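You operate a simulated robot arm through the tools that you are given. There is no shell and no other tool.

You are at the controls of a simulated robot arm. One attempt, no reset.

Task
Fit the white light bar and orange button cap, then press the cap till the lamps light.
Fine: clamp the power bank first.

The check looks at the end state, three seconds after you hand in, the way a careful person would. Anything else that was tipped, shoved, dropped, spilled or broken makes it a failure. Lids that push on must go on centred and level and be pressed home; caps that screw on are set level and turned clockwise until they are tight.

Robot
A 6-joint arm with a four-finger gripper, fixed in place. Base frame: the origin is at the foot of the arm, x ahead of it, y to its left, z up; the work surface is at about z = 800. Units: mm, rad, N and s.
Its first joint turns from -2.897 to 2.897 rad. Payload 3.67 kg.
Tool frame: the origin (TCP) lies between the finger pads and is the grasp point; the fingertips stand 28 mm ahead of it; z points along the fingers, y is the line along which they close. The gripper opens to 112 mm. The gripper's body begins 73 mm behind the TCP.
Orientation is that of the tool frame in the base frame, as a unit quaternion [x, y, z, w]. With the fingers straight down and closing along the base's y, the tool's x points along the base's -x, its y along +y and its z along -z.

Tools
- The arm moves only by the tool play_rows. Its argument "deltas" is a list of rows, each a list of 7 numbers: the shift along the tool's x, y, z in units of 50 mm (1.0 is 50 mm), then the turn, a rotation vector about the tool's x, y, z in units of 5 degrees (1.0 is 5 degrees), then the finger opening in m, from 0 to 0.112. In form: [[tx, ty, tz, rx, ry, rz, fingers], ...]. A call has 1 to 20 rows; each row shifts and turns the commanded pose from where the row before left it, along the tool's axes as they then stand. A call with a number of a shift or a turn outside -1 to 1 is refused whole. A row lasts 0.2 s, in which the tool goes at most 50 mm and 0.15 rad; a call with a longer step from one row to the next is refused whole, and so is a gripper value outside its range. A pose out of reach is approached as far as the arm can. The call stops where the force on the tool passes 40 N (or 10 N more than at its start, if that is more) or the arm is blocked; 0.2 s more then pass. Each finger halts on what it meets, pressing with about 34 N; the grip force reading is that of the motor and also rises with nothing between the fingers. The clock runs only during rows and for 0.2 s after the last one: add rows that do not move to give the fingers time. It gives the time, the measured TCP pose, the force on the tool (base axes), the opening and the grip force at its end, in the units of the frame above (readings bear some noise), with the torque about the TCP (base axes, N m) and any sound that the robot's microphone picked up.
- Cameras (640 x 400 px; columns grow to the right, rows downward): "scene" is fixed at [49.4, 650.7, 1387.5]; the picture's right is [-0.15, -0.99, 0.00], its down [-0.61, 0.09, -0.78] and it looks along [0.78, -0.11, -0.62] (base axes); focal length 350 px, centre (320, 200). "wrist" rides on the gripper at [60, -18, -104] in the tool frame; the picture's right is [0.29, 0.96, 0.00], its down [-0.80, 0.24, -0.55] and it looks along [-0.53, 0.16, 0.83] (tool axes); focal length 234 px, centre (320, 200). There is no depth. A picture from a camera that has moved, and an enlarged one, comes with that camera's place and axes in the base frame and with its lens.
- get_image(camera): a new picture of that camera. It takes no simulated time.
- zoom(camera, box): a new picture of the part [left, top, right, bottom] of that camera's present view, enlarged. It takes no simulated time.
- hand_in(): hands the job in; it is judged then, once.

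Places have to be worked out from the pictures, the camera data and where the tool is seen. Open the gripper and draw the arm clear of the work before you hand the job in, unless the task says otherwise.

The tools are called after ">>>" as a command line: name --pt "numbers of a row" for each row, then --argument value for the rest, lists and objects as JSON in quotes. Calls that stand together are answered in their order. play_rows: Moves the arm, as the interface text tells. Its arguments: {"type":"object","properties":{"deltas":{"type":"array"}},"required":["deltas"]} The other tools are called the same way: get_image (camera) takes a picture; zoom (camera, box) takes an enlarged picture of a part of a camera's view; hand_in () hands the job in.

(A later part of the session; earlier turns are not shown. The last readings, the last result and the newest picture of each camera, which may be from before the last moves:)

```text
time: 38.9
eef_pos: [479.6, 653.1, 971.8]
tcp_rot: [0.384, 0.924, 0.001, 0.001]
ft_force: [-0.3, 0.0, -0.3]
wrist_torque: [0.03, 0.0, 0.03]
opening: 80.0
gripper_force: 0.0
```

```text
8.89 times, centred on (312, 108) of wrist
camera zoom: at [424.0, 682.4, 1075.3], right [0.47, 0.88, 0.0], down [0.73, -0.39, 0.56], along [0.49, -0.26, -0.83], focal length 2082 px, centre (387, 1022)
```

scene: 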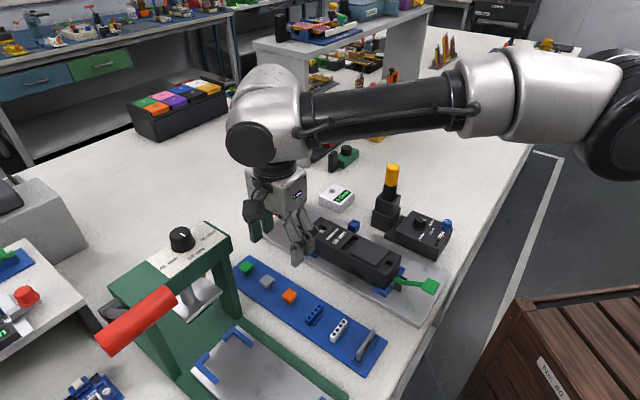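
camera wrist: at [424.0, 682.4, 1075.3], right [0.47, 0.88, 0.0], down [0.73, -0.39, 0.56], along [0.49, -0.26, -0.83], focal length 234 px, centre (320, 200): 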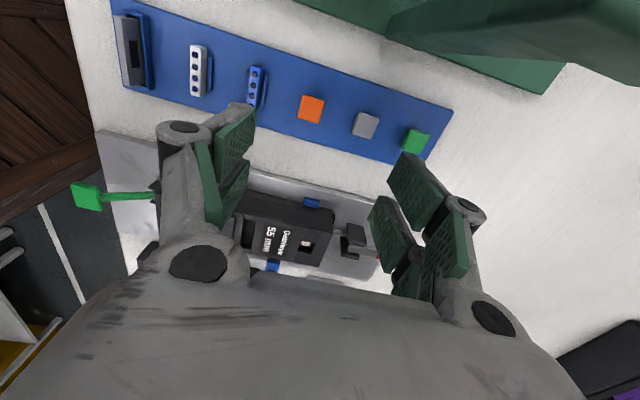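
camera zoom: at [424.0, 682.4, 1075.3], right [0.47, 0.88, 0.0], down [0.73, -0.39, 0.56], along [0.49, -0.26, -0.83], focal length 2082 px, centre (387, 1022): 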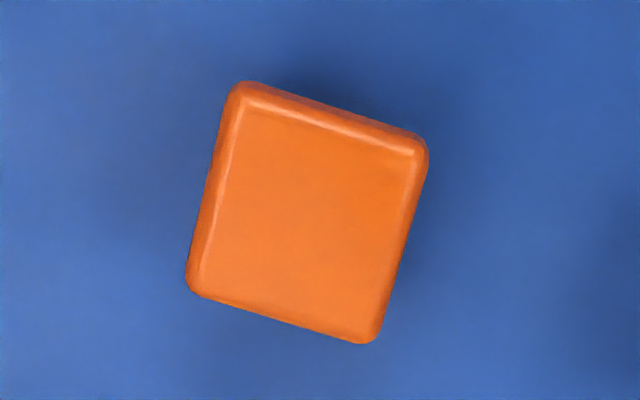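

I now have good measurements. The cap has a 22 mm flange and 13 mm stem for a hole of about 17.6×19.5 mm, and the bar is about 41×9 mm for a slot of about 48×13.5 mm. I'll move above the white bar for an accurate look from directly overhead.

>>> play_rows --pt "0.021 -0.63 0.3 0 0 0 0.07" --pt "0.021 -0.63 0.3 0 0 0 0.07" --pt "0.021 -0.63 0.4 0 0 0 0.07" --pt "0.021 -0.63 0.4 0 0 0 0.07" --pt "0 0 0 0 0 0 0.07" --pt "0 0 0 0 0 0 0.07"

>>> get_image --camera "wrist"

>>> zoom --camera "wrist" --box '[270, 90, 370, 190]'

```text
time: 40.3
eef_pos: [386.1, 562.8, 900.7]
tcp_rot: [0.383, 0.924, 0.001, 0.001]
ft_force: [1.1, 0.6, -0.9]
wrist_torque: [-0.03, -0.01, -0.01]
opening: 70.0
gripper_force: 0.1
```

```text
taken
camera wrist: at [330.5, 592.3, 1003.9], right [0.47, 0.88, 0.0], down [0.73, -0.39, 0.56], along [0.49, -0.26, -0.83], focal length 234 px, centre (320, 200)
```

wrist: 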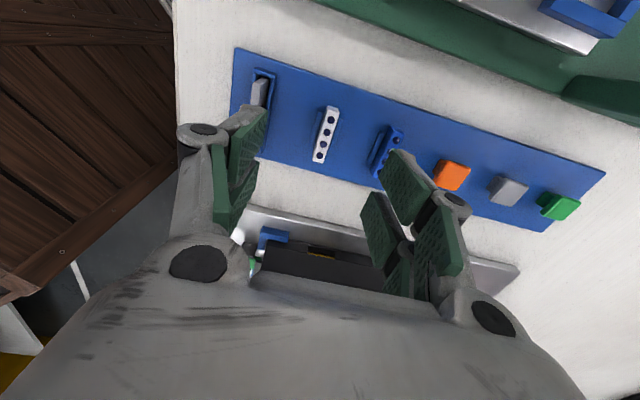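

```text
4.00 times, centred on (320, 140) of wrist
camera zoom: at [330.5, 592.3, 1003.9], right [0.47, 0.88, 0.0], down [0.73, -0.39, 0.56], along [0.49, -0.26, -0.83], focal length 937 px, centre (320, 440)
```

zoom: 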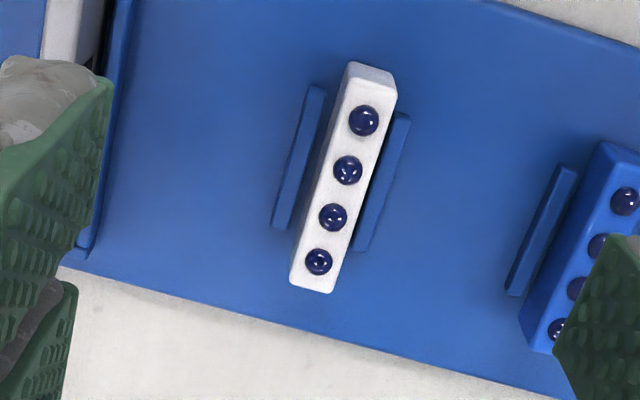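

The white bar is well seen: its top is at z≈825, offset from the TCP by about (x +2.2, y +3.4) mm in the tool frame. I'll narrow the fingers to stay clear of the neighbours, correct the offset and descend to just above the bar.

>>> play_rows --pt "0.044 0.068 0 0 0 0 0.036" --pt "0 0 0 0 0 0 0.036" --pt "0 0 0.4 0 0 0 0.036" --pt "0 0 0.4 0 0 0 0.036" --pt "0 0 0 0 0 0 0.036" --pt "0 0 0 0 0 0 0.036"

>>> get_image --camera "wrist"

>>> zoom --camera "wrist" --box '[260, 90, 380, 210]'

>>> zoom --camera "scene" --box '[290, 280, 390, 370]'

```text
time: 41.7
eef_pos: [387.7, 567.4, 858.2]
tcp_rot: [0.383, 0.924, 0.0, 0.002]
ft_force: [-0.3, 0.5, 0.2]
wrist_torque: [0.01, 0.03, -0.02]
opening: 36.1
gripper_force: 0.1
```

```text
taken
camera wrist: at [331.3, 597.4, 961.1], right [0.47, 0.88, 0.0], down [0.73, -0.39, 0.56], along [0.49, -0.26, -0.83], focal length 234 px, centre (320, 200)
```

wrist: 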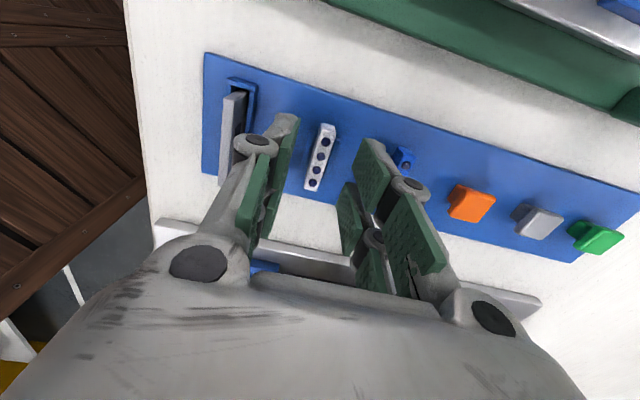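

```text
3.33 times, centred on (320, 150) of wrist
camera zoom: at [331.3, 597.4, 961.1], right [0.47, 0.88, 0.0], down [0.73, -0.39, 0.56], along [0.49, -0.26, -0.83], focal length 781 px, centre (320, 367)
```

zoom: 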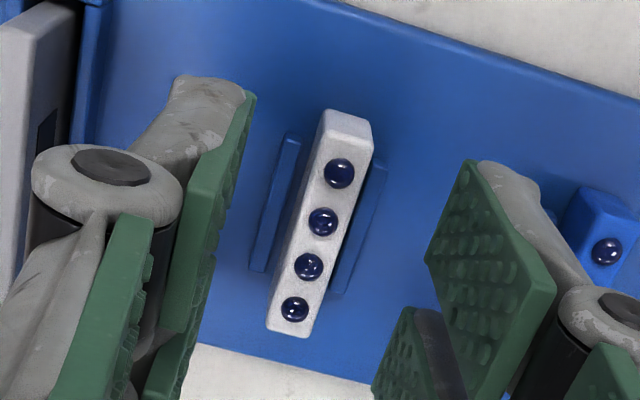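

```text
4.44 times, centred on (340, 325) of scene
camera zoom: at [49.4, 650.7, 1387.5], right [-0.15, -0.99, 0.0], down [-0.61, 0.09, -0.78], along [0.78, -0.11, -0.62], focal length 1554 px, centre (231, -356)
```

zoom: 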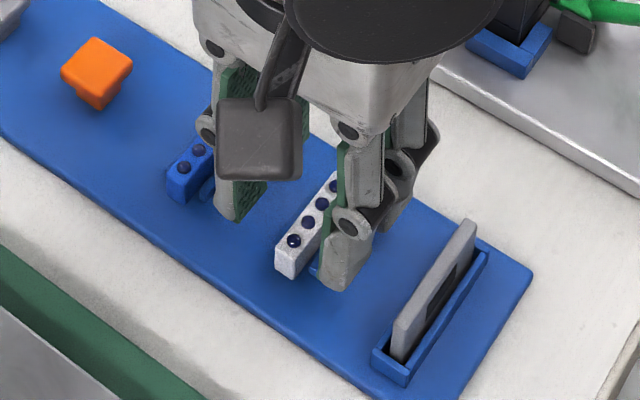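

The bar is centred between the fingers to within about 1 mm. I'll lower so the tips overlap the top 6–9 mm of the bar but stay above the rails, then close on it.

>>> play_rows --pt "0.01 -0.014 0.1 0 0 0 0.036" --pt "0 0 0.1 0 0 0 0.036" --pt "0 0 0.08 0 0 0 0.036" --pt "0 0 0 0 0 0 0.036"

>>> zoom --camera "wrist" --box '[260, 90, 380, 230]'

>>> zoom --camera "scene" --box '[300, 290, 380, 370]'

```text
time: 42.7
eef_pos: [387.3, 567.7, 845.0]
tcp_rot: [0.383, 0.924, 0.001, 0.001]
ft_force: [0.2, 0.8, 0.5]
wrist_torque: [-0.02, 0.04, -0.03]
opening: 36.1
gripper_force: 0.1
```

```text
2.86 times, centred on (320, 160) of wrist
camera zoom: at [331.1, 598.4, 948.1], right [0.47, 0.88, 0.0], down [0.73, -0.39, 0.56], along [0.49, -0.26, -0.83], focal length 669 px, centre (320, 314)
```

zoom: 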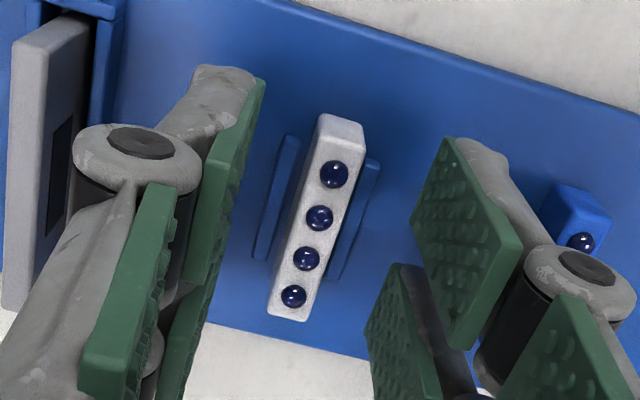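

```text
5.00 times, centred on (340, 330) of scene
camera zoom: at [49.4, 650.7, 1387.5], right [-0.15, -0.99, 0.0], down [-0.61, 0.09, -0.78], along [0.78, -0.11, -0.62], focal length 1748 px, centre (220, -450)
```

zoom: 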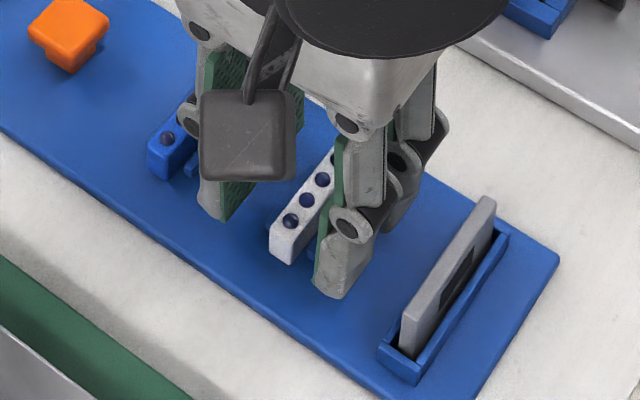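

The bar sits about 1.2 mm off in y, so I'll trim that, drop 1 mm and close the fingers on it.

>>> play_rows --pt "0 -0.024 0.02 0 0 0 0.036" --pt "0 0 0 0 0 0 0.02" --pt "0 0 0 0 0 0 0.012" --pt "0 0 0 0 0 0 0.006" --pt "0 0 0 0 0 0 0.0" --pt "0 0 0 0 0 0 0.0"

>>> zoom --camera "wrist" --box '[260, 90, 380, 230]'

>>> zoom --camera "scene" --box '[300, 290, 380, 370]'

```text
time: 44.1
eef_pos: [385.7, 568.2, 843.6]
tcp_rot: [0.383, 0.924, 0.001, 0.001]
ft_force: [1.1, 0.1, -0.3]
wrist_torque: [-0.02, -0.01, 0.0]
opening: 8.7
gripper_force: 33.6
```

```text
2.86 times, centred on (320, 160) of wrist
camera zoom: at [330.1, 597.8, 947.5], right [0.47, 0.88, 0.0], down [0.73, -0.39, 0.56], along [0.49, -0.26, -0.83], focal length 669 px, centre (320, 314)
```

zoom: 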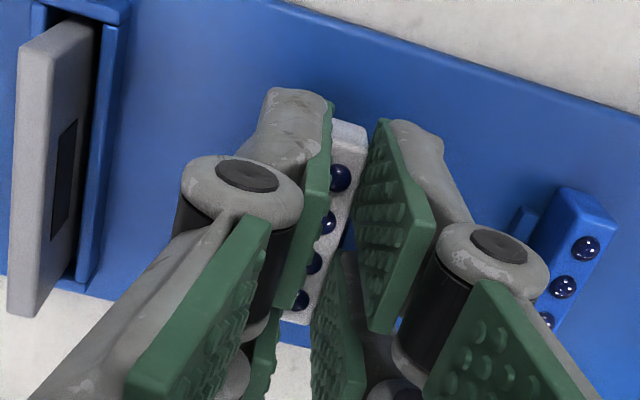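

```text
5.00 times, centred on (340, 330) of scene
camera zoom: at [49.4, 650.7, 1387.5], right [-0.15, -0.99, 0.0], down [-0.61, 0.09, -0.78], along [0.78, -0.11, -0.62], focal length 1748 px, centre (220, -450)
```

zoom: 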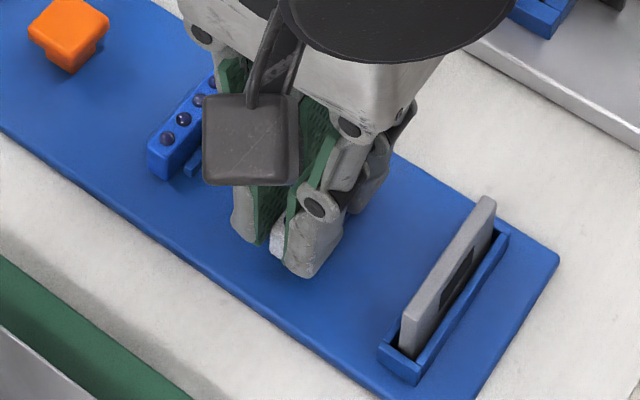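

The fingers are gripping at 8.7 mm with 34 N, matching the bar's width. I'll lift slowly and check that the bar comes along level.

>>> play_rows --pt "0 0 -0.1 0 0 0 0.0" --pt "0 0 -0.2 0 0 0 0.0" --pt "0 0 -0.4 0 0 0 0.0" --pt "0 0 -0.6 0 0 0 0.0" --pt "0 0 -0.6 0 0 0 0.0" --pt "0 0 0 0 0 0 0.0"

>>> zoom --camera "wrist" --box '[260, 90, 380, 230]'

>>> zoom --camera "scene" --box '[290, 220, 390, 340]'

```text
time: 45.5
eef_pos: [386.2, 568.1, 938.4]
tcp_rot: [0.383, 0.924, 0.001, 0.002]
ft_force: [-0.1, 0.1, 0.4]
wrist_torque: [-0.01, 0.02, 0.01]
opening: 8.9
gripper_force: 34.1
```

```text
2.86 times, centred on (320, 160) of wrist
camera zoom: at [329.9, 598.7, 1041.9], right [0.47, 0.88, 0.0], down [0.73, -0.39, 0.56], along [0.49, -0.26, -0.83], focal length 669 px, centre (320, 314)
```

zoom: 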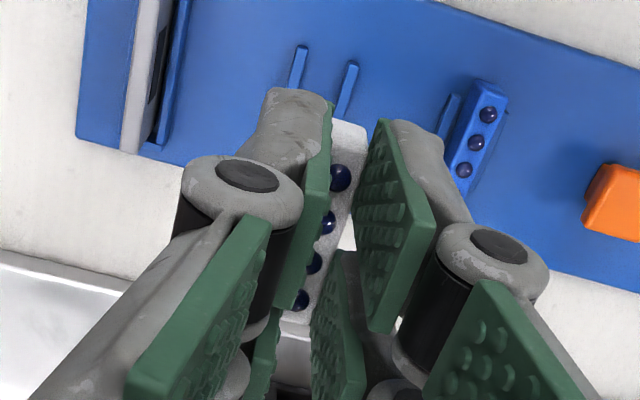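

```text
3.33 times, centred on (340, 280) of scene
camera zoom: at [49.4, 650.7, 1387.5], right [-0.15, -0.99, 0.0], down [-0.61, 0.09, -0.78], along [0.78, -0.11, -0.62], focal length 1165 px, centre (253, -67)
```

zoom: 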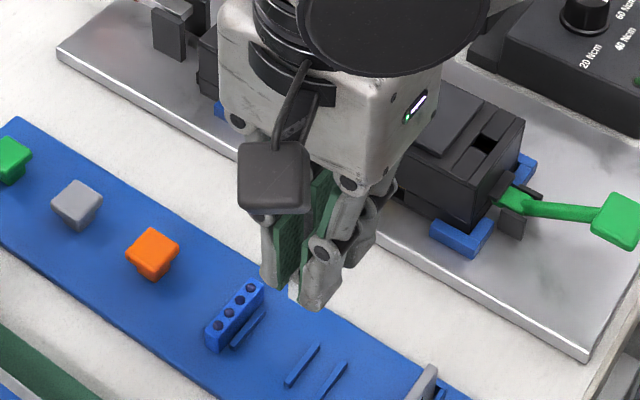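

The bar is held level and centred. Before inserting it, I'll carry it to a spot beside the slot, 35 mm past it in +t, so the wrist camera can look straight into the slot.

>>> play_rows --pt "0 0 -0.2 0 0 0 0.0" --pt "-0.64 0.266 0 0 0 0 0.0" --pt "-0.64 0.266 0 0 0 0 0.0" --pt "-0.64 0.266 0 0 0 0 0.0" --pt "-0.64 0.266 0 0 0 0 0.0" --pt "-0.64 0.266 0 0 0 0 0.0" --pt "-0.636 0.264 0 0 0 0 0.0" --pt "0 0 0 0 0 0 0.0" --pt "0 0 0 0 0 0 0.0"

>>> get_image --camera "wrist"

>>> zoom --camera "wrist" --box '[270, 30, 400, 130]'

>>> get_image --camera "scene"

```text
time: 47.5
eef_pos: [574.9, 489.4, 949.1]
tcp_rot: [0.383, 0.924, 0.001, 0.001]
ft_force: [-0.6, 0.6, 0.3]
wrist_torque: [0.01, 0.02, -0.02]
opening: 9.0
gripper_force: 34.4
```

```text
taken
camera wrist: at [519.8, 519.3, 1052.0], right [0.47, 0.88, 0.0], down [0.73, -0.39, 0.56], along [0.49, -0.26, -0.83], focal length 234 px, centre (320, 200)
```

wrist: 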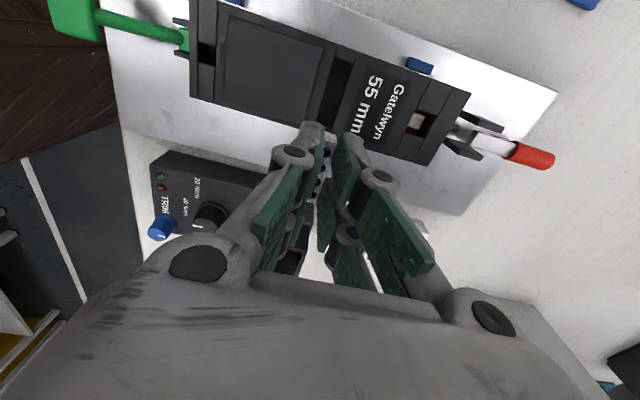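

```text
4.00 times, centred on (335, 80) of wrist
camera zoom: at [519.8, 519.3, 1052.0], right [0.47, 0.88, 0.0], down [0.73, -0.39, 0.56], along [0.49, -0.26, -0.83], focal length 937 px, centre (260, 680)
```

zoom: 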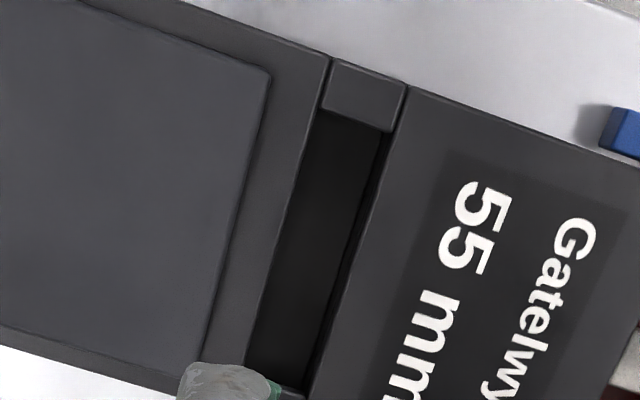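

```text
taken
```

scene: 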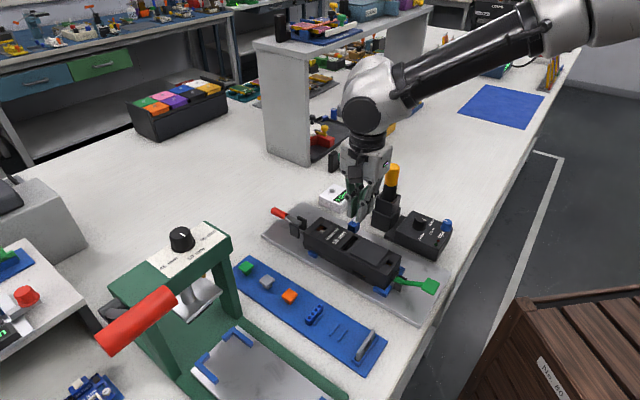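

The slot is about 13 mm wide and 47 mm long. I'll zoom tighter to judge its depth and any ledge inside.

>>> zoom --camera "wrist" --box '[325, 45, 375, 90]'

>>> zoom --camera "scene" --box '[335, 225, 375, 260]'

>>> zoom --camera "wrist" --box '[400, 95, 450, 145]'

>>> zoom --camera "wrist" --box '[180, 20, 240, 80]'

```text
8.89 times, centred on (350, 68) of wrist
camera zoom: at [519.8, 519.3, 1052.0], right [0.47, 0.88, 0.0], down [0.73, -0.39, 0.56], along [0.49, -0.26, -0.83], focal length 2082 px, centre (53, 1378)
```

zoom: 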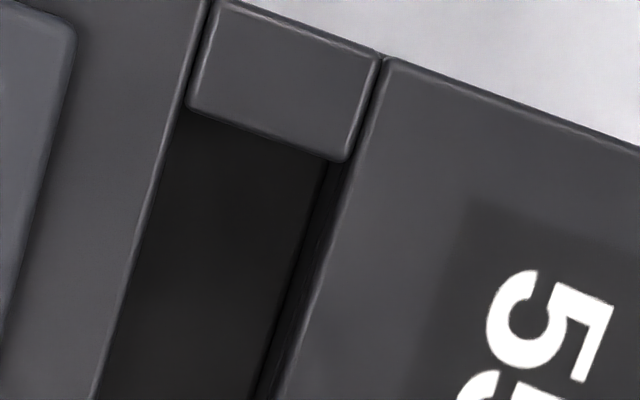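

```text
11.43 times, centred on (355, 242) of scene
camera zoom: at [49.4, 650.7, 1387.5], right [-0.15, -0.99, 0.0], down [-0.61, 0.09, -0.78], along [0.78, -0.11, -0.62], focal length 3995 px, centre (-80, -286)
```

zoom: 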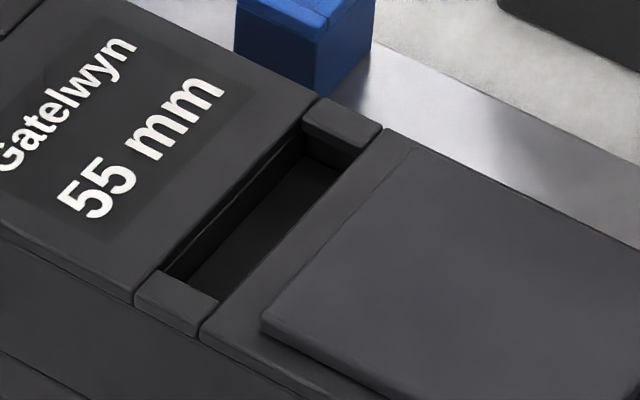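

```text
8.00 times, centred on (425, 120) of wrist
camera zoom: at [519.8, 519.3, 1052.0], right [0.47, 0.88, 0.0], down [0.73, -0.39, 0.56], along [0.49, -0.26, -0.83], focal length 1873 px, centre (-520, 840)
```

zoom: 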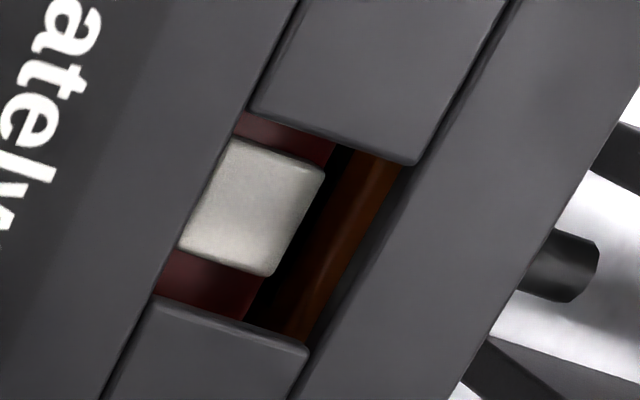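

```text
6.67 times, centred on (210, 50) of wrist
camera zoom: at [519.8, 519.3, 1052.0], right [0.47, 0.88, 0.0], down [0.73, -0.39, 0.56], along [0.49, -0.26, -0.83], focal length 1561 px, centre (1053, 1200)
```

zoom: 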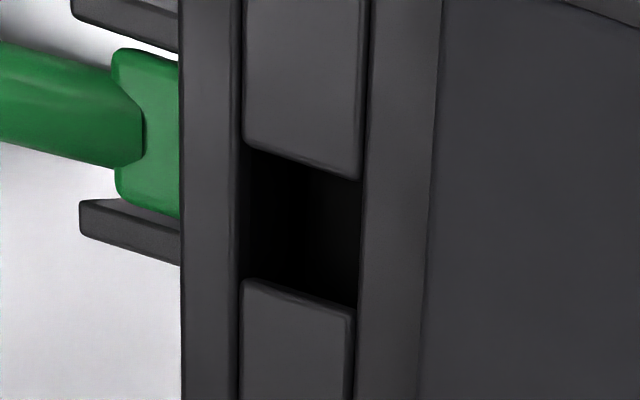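

The slot is about 14 mm deep, with its centre at x +32, y +1.2 mm in the tool frame, or about (553, 513) in base. Two views agree on that. I'll move the bar over the slot and lower it to just above the bank for an alignment check.

>>> play_rows --pt "0.322 0.012 0 0 0 0 0.0" --pt "0.322 0.012 0 0 0 0 0.0" --pt "0 0 0.3 0 0 0 0.0" --pt "0 0 0.3 0 0 0 0.0" --pt "0 0 0.26 0 0 0 0.0" --pt "0 0 0 0 0 0 0.0" --pt "0 0 0 0 0 0 0.0"

>>> get_image --camera "wrist"

>>> zoom --camera "wrist" --box '[260, 90, 380, 230]'

>>> zoom --camera "scene" --box '[320, 200, 400, 270]'

```text
time: 49.1
eef_pos: [557.0, 513.7, 907.0]
tcp_rot: [0.382, 0.924, 0.0, 0.001]
ft_force: [0.9, -1.6, 0.1]
wrist_torque: [0.0, -0.01, 0.02]
opening: 8.7
gripper_force: 33.7
```

```text
taken
camera wrist: at [500.5, 543.5, 1010.2], right [0.47, 0.88, 0.0], down [0.73, -0.39, 0.56], along [0.49, -0.26, -0.83], focal length 234 px, centre (320, 200)
```

wrist: 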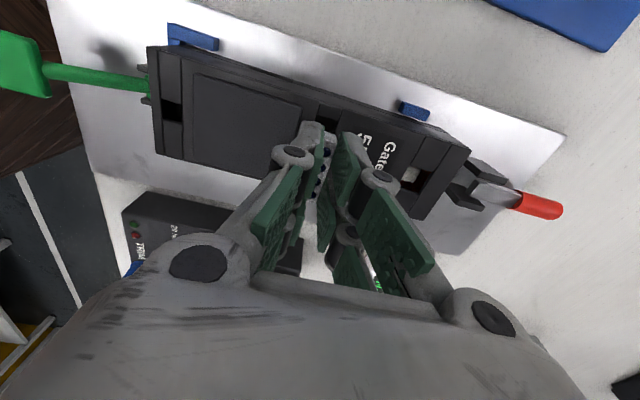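

```text
2.86 times, centred on (320, 160) of wrist
camera zoom: at [500.5, 543.5, 1010.2], right [0.47, 0.88, 0.0], down [0.73, -0.39, 0.56], along [0.49, -0.26, -0.83], focal length 669 px, centre (320, 314)
```

zoom: 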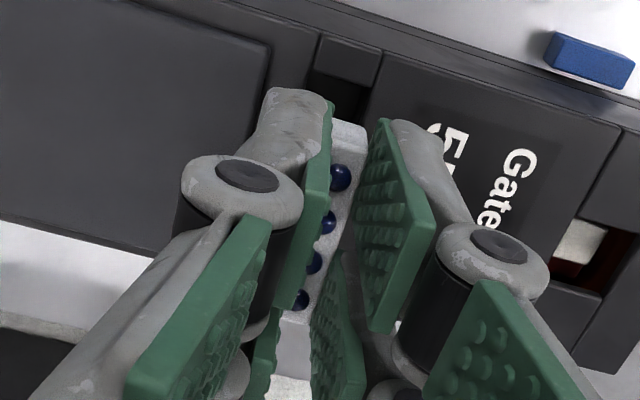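

```text
5.71 times, centred on (360, 235) of scene
camera zoom: at [49.4, 650.7, 1387.5], right [-0.15, -0.99, 0.0], down [-0.61, 0.09, -0.78], along [0.78, -0.11, -0.62], focal length 1998 px, centre (91, 0)
```

zoom: 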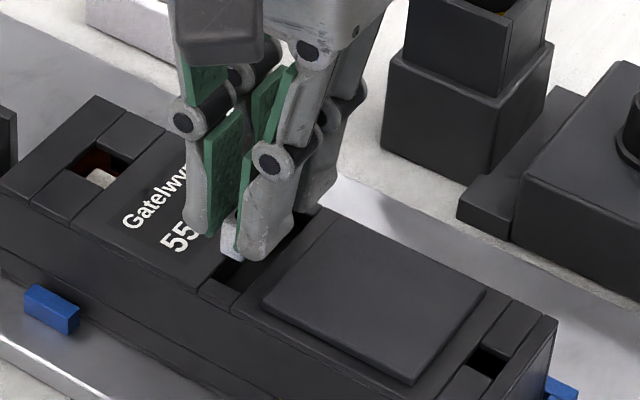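

The reading is a few millimetres off my target, so I'll hold and take a few settled readings.

>>> play_rows --pt "0 0 0 0 0 0 0.0" --pt "0 0 0 0 0 0 0.0" --pt "0 0 0 0 0 0 0.0"

>>> play_rows --pt "0 0 0 0 0 0 0.0"

>>> zoom --camera "wrist" --box '[280, 85, 380, 185]'

```text
time: 49.9
eef_pos: [557.0, 514.1, 906.6]
tcp_rot: [0.383, 0.924, 0.0, 0.001]
ft_force: [0.3, -0.4, -0.5]
wrist_torque: [-0.02, 0.01, -0.04]
opening: 8.9
gripper_force: 34.1
```

```text
time: 50.3
eef_pos: [556.7, 513.5, 907.0]
tcp_rot: [0.382, 0.924, 0.001, 0.001]
ft_force: [-1.2, 0.1, 0.2]
wrist_torque: [0.03, -0.03, 0.01]
opening: 8.7
gripper_force: 34.4
```

```text
4.00 times, centred on (330, 135) of wrist
camera zoom: at [500.5, 543.5, 1010.3], right [0.47, 0.88, 0.0], down [0.73, -0.39, 0.56], along [0.49, -0.26, -0.83], focal length 937 px, centre (280, 460)
```

zoom: 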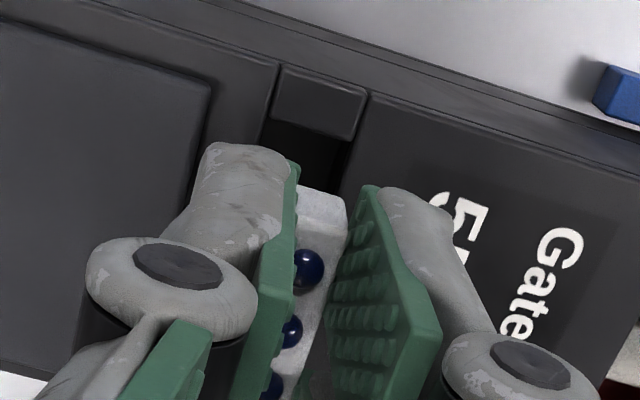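

Settled TCP is (556.9, 513.8, 907), and the slot edges seen here put its centre at about y −2.9, x +1.6 mm. I'll apply that correction and verify.

>>> play_rows --pt "0.032 -0.058 0 0 0 0 0.0" --pt "0 0 0 0 0 0 0.0" --pt "0 0 0 0 0 0 0.0" --pt "0 0 0 0 0 0 0.0"

>>> zoom --camera "wrist" --box '[280, 85, 380, 185]'

>>> zoom --camera "scene" --box '[330, 210, 390, 260]'

```text
time: 51.3
eef_pos: [553.1, 512.4, 907.0]
tcp_rot: [0.382, 0.924, 0.001, 0.001]
ft_force: [0.2, -0.6, 0.4]
wrist_torque: [-0.03, 0.0, 0.01]
opening: 8.7
gripper_force: 33.6
```

```text
4.00 times, centred on (330, 135) of wrist
camera zoom: at [496.9, 541.9, 1010.0], right [0.47, 0.88, 0.0], down [0.73, -0.39, 0.56], along [0.49, -0.26, -0.83], focal length 937 px, centre (280, 460)
```

zoom: 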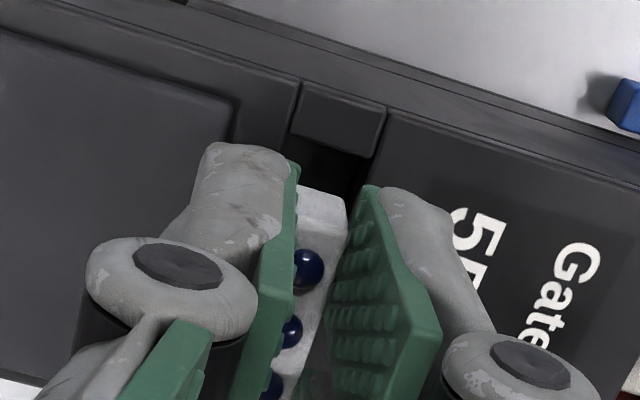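

```text
8.00 times, centred on (360, 235) of scene
camera zoom: at [49.4, 650.7, 1387.5], right [-0.15, -0.99, 0.0], down [-0.61, 0.09, -0.78], along [0.78, -0.11, -0.62], focal length 2797 px, centre (0, -80)
```

zoom: 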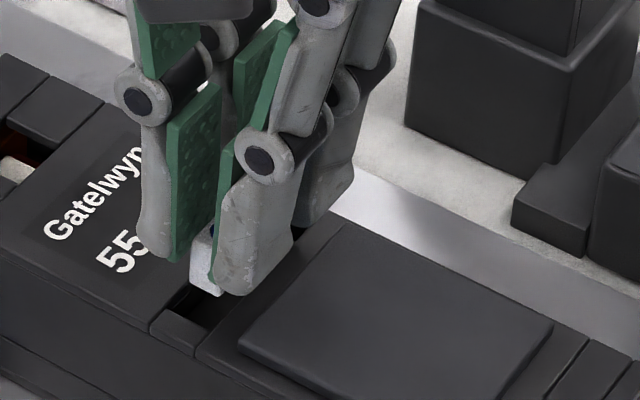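

Comparing bar and slot in both cameras, the bar still sits about 2.5 mm toward the green end of the slot's centre-line. I'll shift +y by 2.4 mm and check again.

>>> play_rows --pt "0 0.048 0 0 0 0 0.0" --pt "0 0 0 0 0 0 0.0" --pt "0 0 0 0 0 0 0.0" --pt "0 0 0 0 0 0 0.0"

>>> zoom --camera "wrist" --box '[290, 95, 370, 175]'

>>> zoom --camera "scene" --box '[335, 220, 375, 255]'

```text
time: 52.3
eef_pos: [555.1, 513.5, 905.9]
tcp_rot: [0.383, 0.924, 0.0, 0.001]
ft_force: [-0.2, 0.8, -0.5]
wrist_torque: [-0.02, -0.01, -0.02]
opening: 8.7
gripper_force: 33.8
```

```text
5.00 times, centred on (330, 135) of wrist
camera zoom: at [498.1, 543.4, 1009.7], right [0.47, 0.88, 0.0], down [0.73, -0.39, 0.56], along [0.49, -0.26, -0.83], focal length 1171 px, centre (270, 525)
```

zoom: 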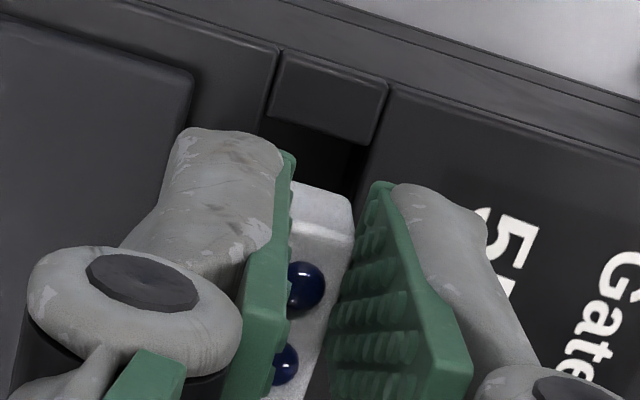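

```text
11.43 times, centred on (355, 238) of scene
camera zoom: at [49.4, 650.7, 1387.5], right [-0.15, -0.99, 0.0], down [-0.61, 0.09, -0.78], along [0.78, -0.11, -0.62], focal length 3995 px, centre (-80, -229)
```

zoom: 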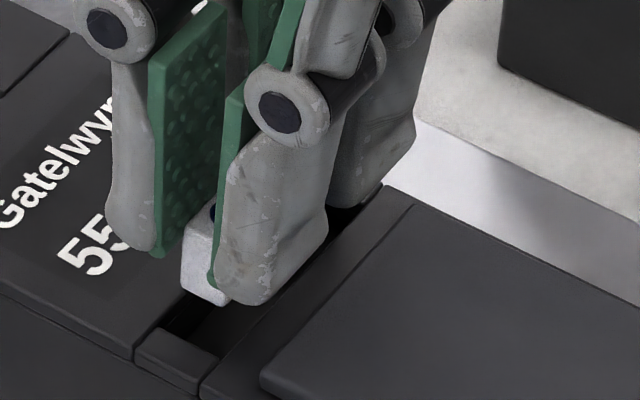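

Both cameras now agree the bar is within about 0.5 mm of the slot centre in s and t. I'll lower it into the slot in small steps.

>>> play_rows --pt "0 0.005 0.05 0 0 0 0.0" --pt "0 0 0.05 0 0 0 0.0" --pt "0 0 0.05 0 0 0 0.0" --pt "0 0 0.05 0 0 0 0.0" --pt "0 0 0.04 0 0 0 0.0" --pt "0 0 0 0 0 0 0.0"

>>> zoom --camera "wrist" --box '[290, 95, 370, 175]'

>>> zoom --camera "scene" --box '[335, 220, 375, 255]'

```text
time: 53.7
eef_pos: [555.5, 513.2, 895.2]
tcp_rot: [0.383, 0.924, 0.0, 0.001]
ft_force: [-2.7, 4.5, 2.1]
wrist_torque: [0.09, 0.08, 0.01]
opening: 8.8
gripper_force: 34.1
```

```text
5.00 times, centred on (330, 135) of wrist
camera zoom: at [498.9, 543.8, 998.1], right [0.47, 0.88, 0.0], down [0.73, -0.39, 0.56], along [0.49, -0.26, -0.83], focal length 1171 px, centre (270, 525)
```

zoom: 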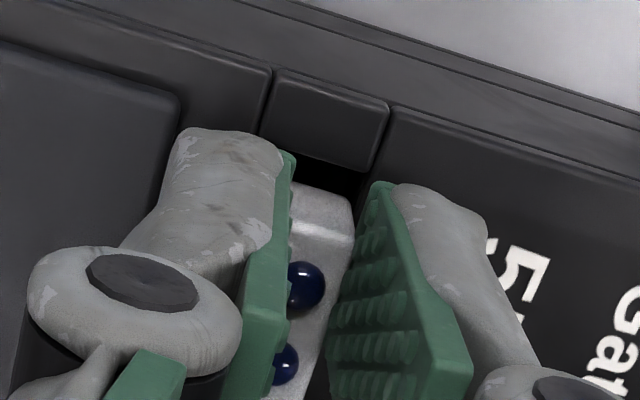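

```text
11.43 times, centred on (355, 238) of scene
camera zoom: at [49.4, 650.7, 1387.5], right [-0.15, -0.99, 0.0], down [-0.61, 0.09, -0.78], along [0.78, -0.11, -0.62], focal length 3995 px, centre (-80, -229)
```

zoom: 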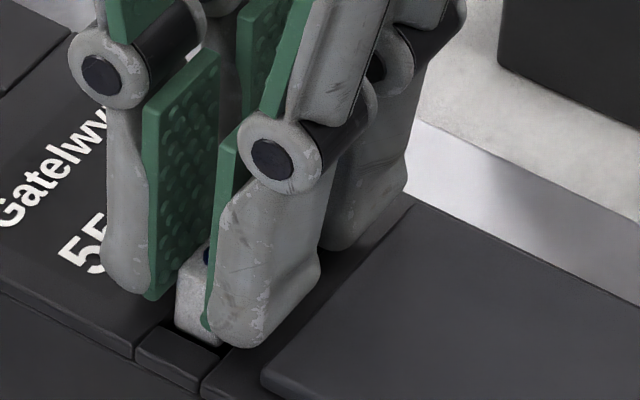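

There's a light 5 N sideways force along t. I'll hold and re-read it to see whether it's real contact.

>>> play_rows --pt "0 0 0 0 0 0 0.0" --pt "0 0 0 0 0 0 0.0"

>>> zoom --camera "scene" --box '[345, 225, 375, 250]'

>>> get_image --camera "wrist"

```text
time: 54.3
eef_pos: [555.8, 514.0, 895.1]
tcp_rot: [0.383, 0.924, 0.0, 0.002]
ft_force: [-4.2, 4.1, 0.2]
wrist_torque: [0.12, 0.12, 0.03]
opening: 8.9
gripper_force: 33.5
```

```text
16.00 times, centred on (360, 238) of scene
camera zoom: at [49.4, 650.7, 1387.5], right [-0.15, -0.99, 0.0], down [-0.61, 0.09, -0.78], along [0.78, -0.11, -0.62], focal length 5593 px, centre (-320, -400)
```

zoom: 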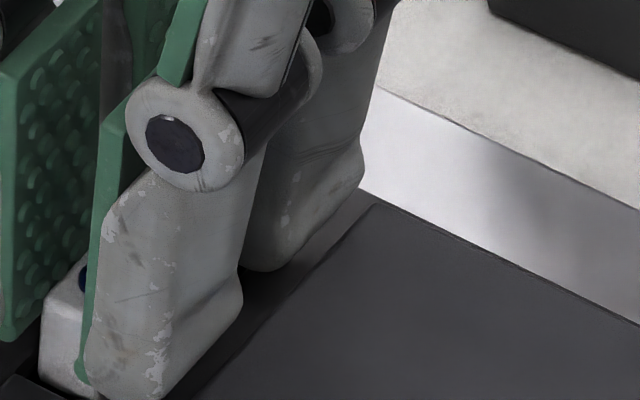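

```text
taken
camera wrist: at [499.0, 543.6, 997.9], right [0.47, 0.88, 0.0], down [0.73, -0.39, 0.56], along [0.49, -0.26, -0.83], focal length 234 px, centre (320, 200)
```

wrist: 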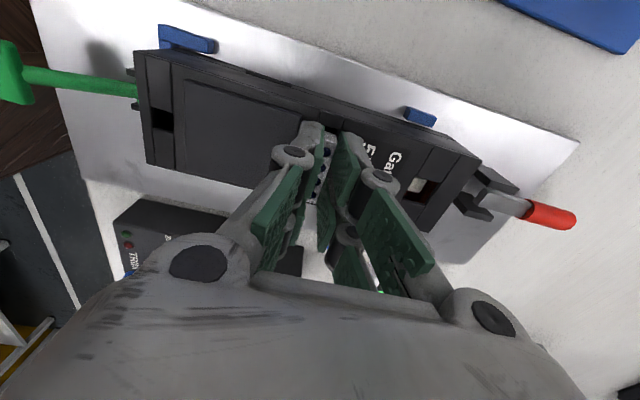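

The force is purely along t, so the bar is inside the slot and touching the far end wall. I'll shift 1.3 mm the other way to centre it.

>>> play_rows --pt "0.026 0 0 0 0 0 0.0" --pt "0 0 0 0 0 0 0.0" --pt "0 0 0 0 0 0 0.0"

>>> zoom --camera "wrist" --box '[290, 95, 370, 175]'

```text
time: 55.1
eef_pos: [554.3, 514.6, 894.4]
tcp_rot: [0.383, 0.924, 0.001, 0.001]
ft_force: [-0.2, -0.4, 0.1]
wrist_torque: [-0.02, -0.02, 0.03]
opening: 8.8
gripper_force: 33.4
```

```text
5.00 times, centred on (330, 135) of wrist
camera zoom: at [498.6, 544.1, 998.1], right [0.47, 0.88, 0.0], down [0.73, -0.39, 0.56], along [0.49, -0.26, -0.83], focal length 1171 px, centre (270, 525)
```

zoom: 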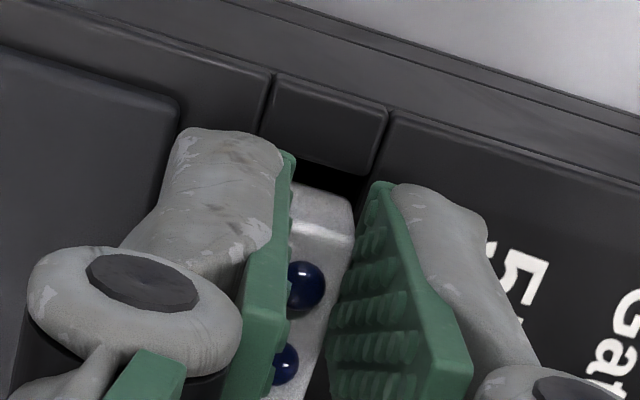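

The contact force is gone. I'll lower the last few millimetres until the tips are just above the bank.

>>> play_rows --pt "0 0 0.03 0 0 0 0.0" --pt "0 0 0.02 0 0 0 0.0" --pt "0 0 0 0 0 0 0.0"

>>> zoom --camera "scene" --box '[335, 220, 375, 255]'

>>> zoom --camera "wrist" --box '[290, 95, 370, 175]'

```text
time: 55.9
eef_pos: [554.2, 514.5, 892.2]
tcp_rot: [0.382, 0.924, 0.0, 0.002]
ft_force: [-0.3, 0.6, 0.5]
wrist_torque: [0.04, -0.02, -0.01]
opening: 8.9
gripper_force: 34.4
```

```text
11.43 times, centred on (355, 238) of scene
camera zoom: at [49.4, 650.7, 1387.5], right [-0.15, -0.99, 0.0], down [-0.61, 0.09, -0.78], along [0.78, -0.11, -0.62], focal length 3995 px, centre (-80, -229)
```

zoom: 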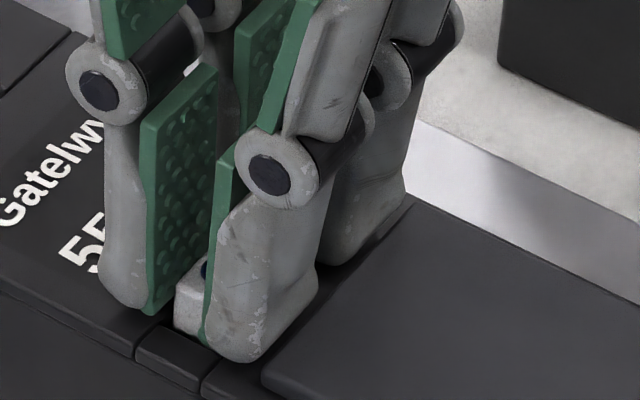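

```text
5.00 times, centred on (330, 135) of wrist
camera zoom: at [498.0, 544.3, 995.4], right [0.47, 0.88, 0.0], down [0.73, -0.39, 0.56], along [0.49, -0.26, -0.83], focal length 1171 px, centre (270, 525)
```

zoom: 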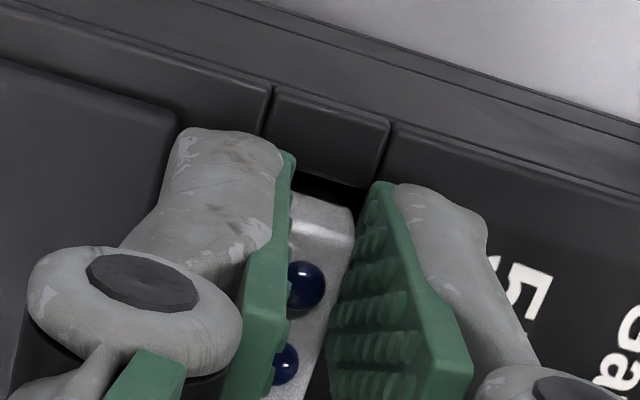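

The tips are 2–3 mm above the bank with no contact. I'll drop 1.5 mm, open only slightly because the lid edge is close, and rise off the bar.

>>> play_rows --pt "0 0 0.03 0 0 0 0.0" --pt "0 0 0 0 0 0 0.0" --pt "0 0 0 0 0 0 0.011" --pt "0 0 0 0 0 0 0.013" --pt "0 0 0 0 0 0 0.014" --pt "0 0 0 0 0 0 0.014"

>>> zoom --camera "wrist" --box '[290, 95, 370, 175]'

>>> zoom --camera "scene" --box '[335, 220, 375, 255]'

```text
time: 57.3
eef_pos: [553.4, 515.1, 890.0]
tcp_rot: [0.382, 0.924, 0.0, 0.001]
ft_force: [0.9, 1.5, 3.2]
wrist_torque: [-0.01, 0.02, 0.01]
opening: 12.9
gripper_force: 0.0
```

```text
5.00 times, centred on (330, 135) of wrist
camera zoom: at [498.1, 544.5, 993.8], right [0.47, 0.88, 0.0], down [0.73, -0.39, 0.56], along [0.49, -0.26, -0.83], focal length 1171 px, centre (270, 525)
```

zoom: 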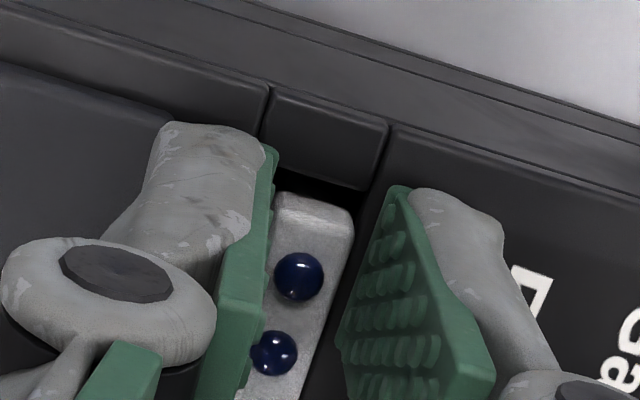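

```text
11.43 times, centred on (355, 238) of scene
camera zoom: at [49.4, 650.7, 1387.5], right [-0.15, -0.99, 0.0], down [-0.61, 0.09, -0.78], along [0.78, -0.11, -0.62], focal length 3995 px, centre (-80, -229)
```

zoom: 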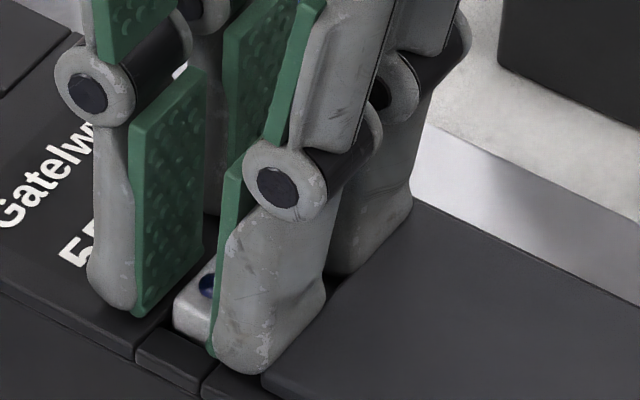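

The bar is released and standing in the slot. I'll raise straight up and look at it.

>>> play_rows --pt "0 0 -0.05 0 0 0 0.015" --pt "0 0 -0.1 0 0 0 0.018" --pt "0 0 -0.2 0 0 0 0.03" --pt "0 0 -0.5 0 0 0 0.05" --pt "0 0 -0.6 0 0 0 0.05" --pt "0 0 0 0 0 0 0.05" --pt "0 0 0 0 0 0 0.05"

>>> get_image --camera "wrist"

>>> zoom --camera "wrist" --box '[270, 80, 370, 190]'

>>> zoom --camera "scene" --box '[335, 220, 375, 260]'

```text
time: 58.9
eef_pos: [553.8, 513.7, 962.9]
tcp_rot: [0.383, 0.924, 0.001, 0.002]
ft_force: [0.3, 0.7, 0.1]
wrist_torque: [0.02, -0.01, -0.04]
opening: 50.0
gripper_force: 0.0
```

```text
taken
camera wrist: at [497.8, 544.0, 1065.8], right [0.47, 0.88, 0.0], down [0.73, -0.39, 0.56], along [0.49, -0.26, -0.83], focal length 234 px, centre (320, 200)
```

wrist: 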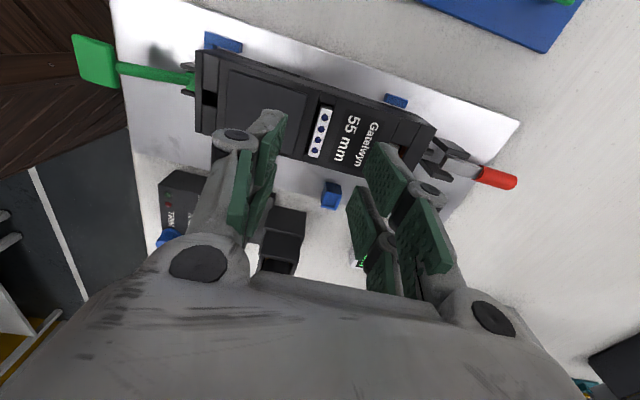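

```text
3.64 times, centred on (320, 135) of wrist
camera zoom: at [497.8, 544.0, 1065.8], right [0.47, 0.88, 0.0], down [0.73, -0.39, 0.56], along [0.49, -0.26, -0.83], focal length 852 px, centre (320, 436)
```

zoom: 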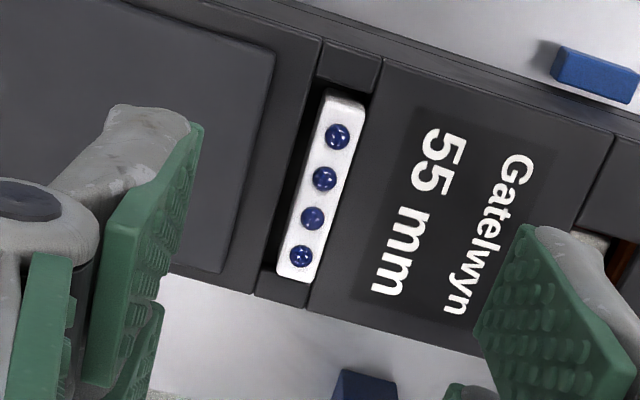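

```text
10.00 times, centred on (355, 240) of scene
camera zoom: at [49.4, 650.7, 1387.5], right [-0.15, -0.99, 0.0], down [-0.61, 0.09, -0.78], along [0.78, -0.11, -0.62], focal length 3496 px, centre (-30, -200)
```

zoom: 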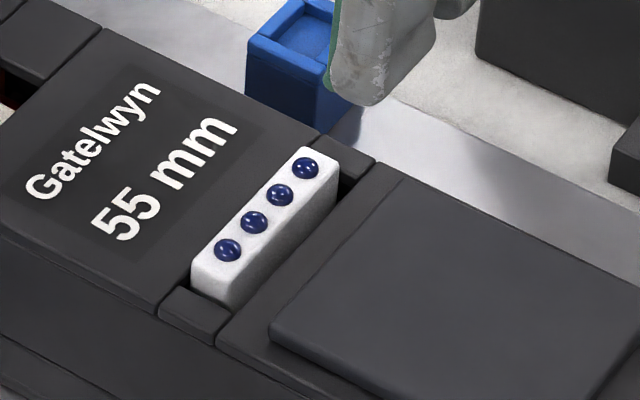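

The bar is standing level in the slot, centred, with about 6 mm showing. Now I'll close the fingers and press it home gently from above.

>>> play_rows --pt "-0.02 0 0 0 0 0 0.02" --pt "0 0 0 0 0 0 0.0" --pt "0 0 0.4 0 0 0 0.0" --pt "0 0 0.4 0 0 0 0.0" --pt "0 0 0.3 0 0 0 0.0" --pt "0 0 0.1 0 0 0 0.0" --pt "0 0 0 0 0 0 0.0" --pt "0 0 0 0 0 0 0.0"

>>> zoom --camera "wrist" --box '[270, 80, 370, 190]'

>>> zoom --camera "scene" --box '[330, 215, 380, 260]'

```text
time: 60.7
eef_pos: [554.5, 516.4, 903.6]
tcp_rot: [0.383, 0.924, 0.001, 0.001]
ft_force: [-0.7, -0.7, -0.5]
wrist_torque: [-0.01, 0.01, -0.01]
opening: 0.0
gripper_force: 34.1
```

```text
3.64 times, centred on (320, 135) of wrist
camera zoom: at [498.7, 546.1, 1006.2], right [0.47, 0.88, 0.0], down [0.73, -0.39, 0.56], along [0.49, -0.26, -0.83], focal length 852 px, centre (320, 436)
```

zoom: 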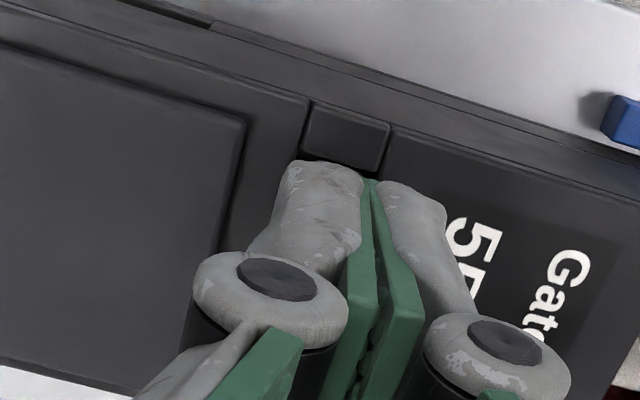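

```text
8.89 times, centred on (355, 238) of scene
camera zoom: at [49.4, 650.7, 1387.5], right [-0.15, -0.99, 0.0], down [-0.61, 0.09, -0.78], along [0.78, -0.11, -0.62], focal length 3107 px, centre (9, -133)
```

zoom: 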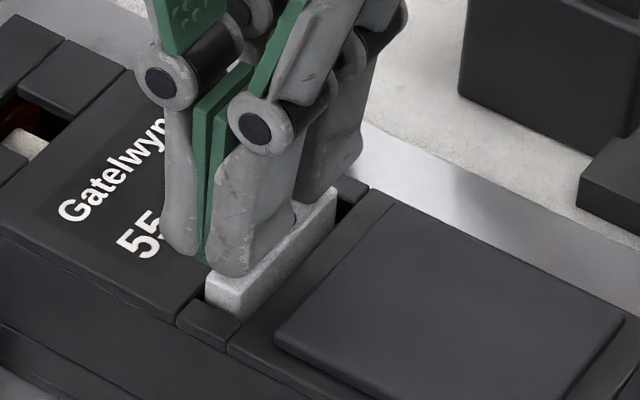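

The fingers drifted about 2.5 mm toward the red end relative to the bar. I'll correct that before pressing.

>>> play_rows --pt "-0.01 -0.05 0 0 0 0 0.0" --pt "0 0 0 0 0 0 0.0" --pt "0 0 0 0 0 0 0.0"

>>> zoom --camera "scene" --box '[330, 215, 380, 260]'

```text
time: 61.5
eef_pos: [553.8, 512.9, 901.0]
tcp_rot: [0.382, 0.924, 0.001, 0.001]
ft_force: [0.1, -0.3, -0.2]
wrist_torque: [0.0, -0.01, -0.02]
opening: 0.0
gripper_force: 34.3
```

```text
8.89 times, centred on (355, 238) of scene
camera zoom: at [49.4, 650.7, 1387.5], right [-0.15, -0.99, 0.0], down [-0.61, 0.09, -0.78], along [0.78, -0.11, -0.62], focal length 3107 px, centre (9, -133)
```

zoom: 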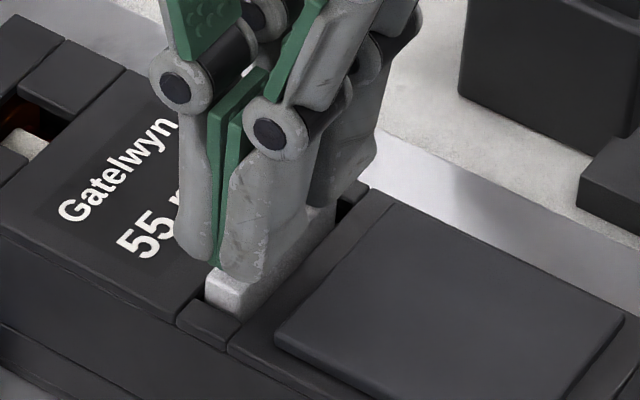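

Now centred over the bar. I'll press down slowly while watching the vertical force.

>>> play_rows --pt "0 -0.01 0.05 0 0 0 0.0" --pt "0 0 0.04 0 0 0 0.0" --pt "0 0 0 0 0 0 0.0" --pt "0 0 0 0 0 0 0.0"

>>> play_rows --pt "0 0 0.03 0 0 0 0.0" --pt "0 0 0 0 0 0 0.0" --pt "0 0 0 0 0 0 0.0"

>>> zoom --camera "scene" --box '[330, 215, 380, 260]'

```text
time: 62.5
eef_pos: [554.2, 512.2, 897.4]
tcp_rot: [0.382, 0.924, 0.0, 0.001]
ft_force: [0.5, 0.4, 0.3]
wrist_torque: [0.02, -0.01, 0.03]
opening: 0.1
gripper_force: 34.2
```

```text
time: 63.3
eef_pos: [553.4, 512.5, 896.7]
tcp_rot: [0.383, 0.924, 0.001, 0.001]
ft_force: [0.1, 1.1, -0.5]
wrist_torque: [-0.01, 0.01, -0.01]
opening: 0.1
gripper_force: 34.2
```

```text
8.89 times, centred on (355, 238) of scene
camera zoom: at [49.4, 650.7, 1387.5], right [-0.15, -0.99, 0.0], down [-0.61, 0.09, -0.78], along [0.78, -0.11, -0.62], focal length 3107 px, centre (9, -133)
```

zoom: 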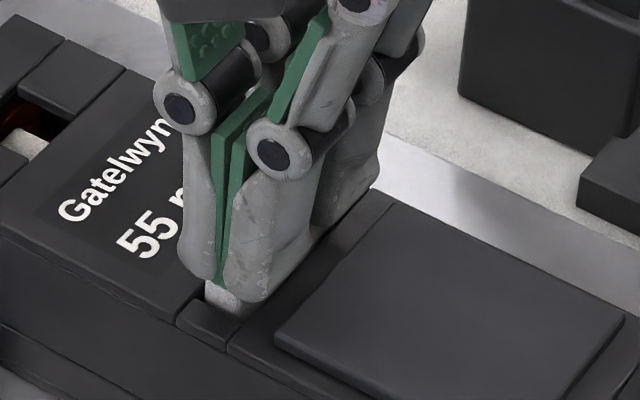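

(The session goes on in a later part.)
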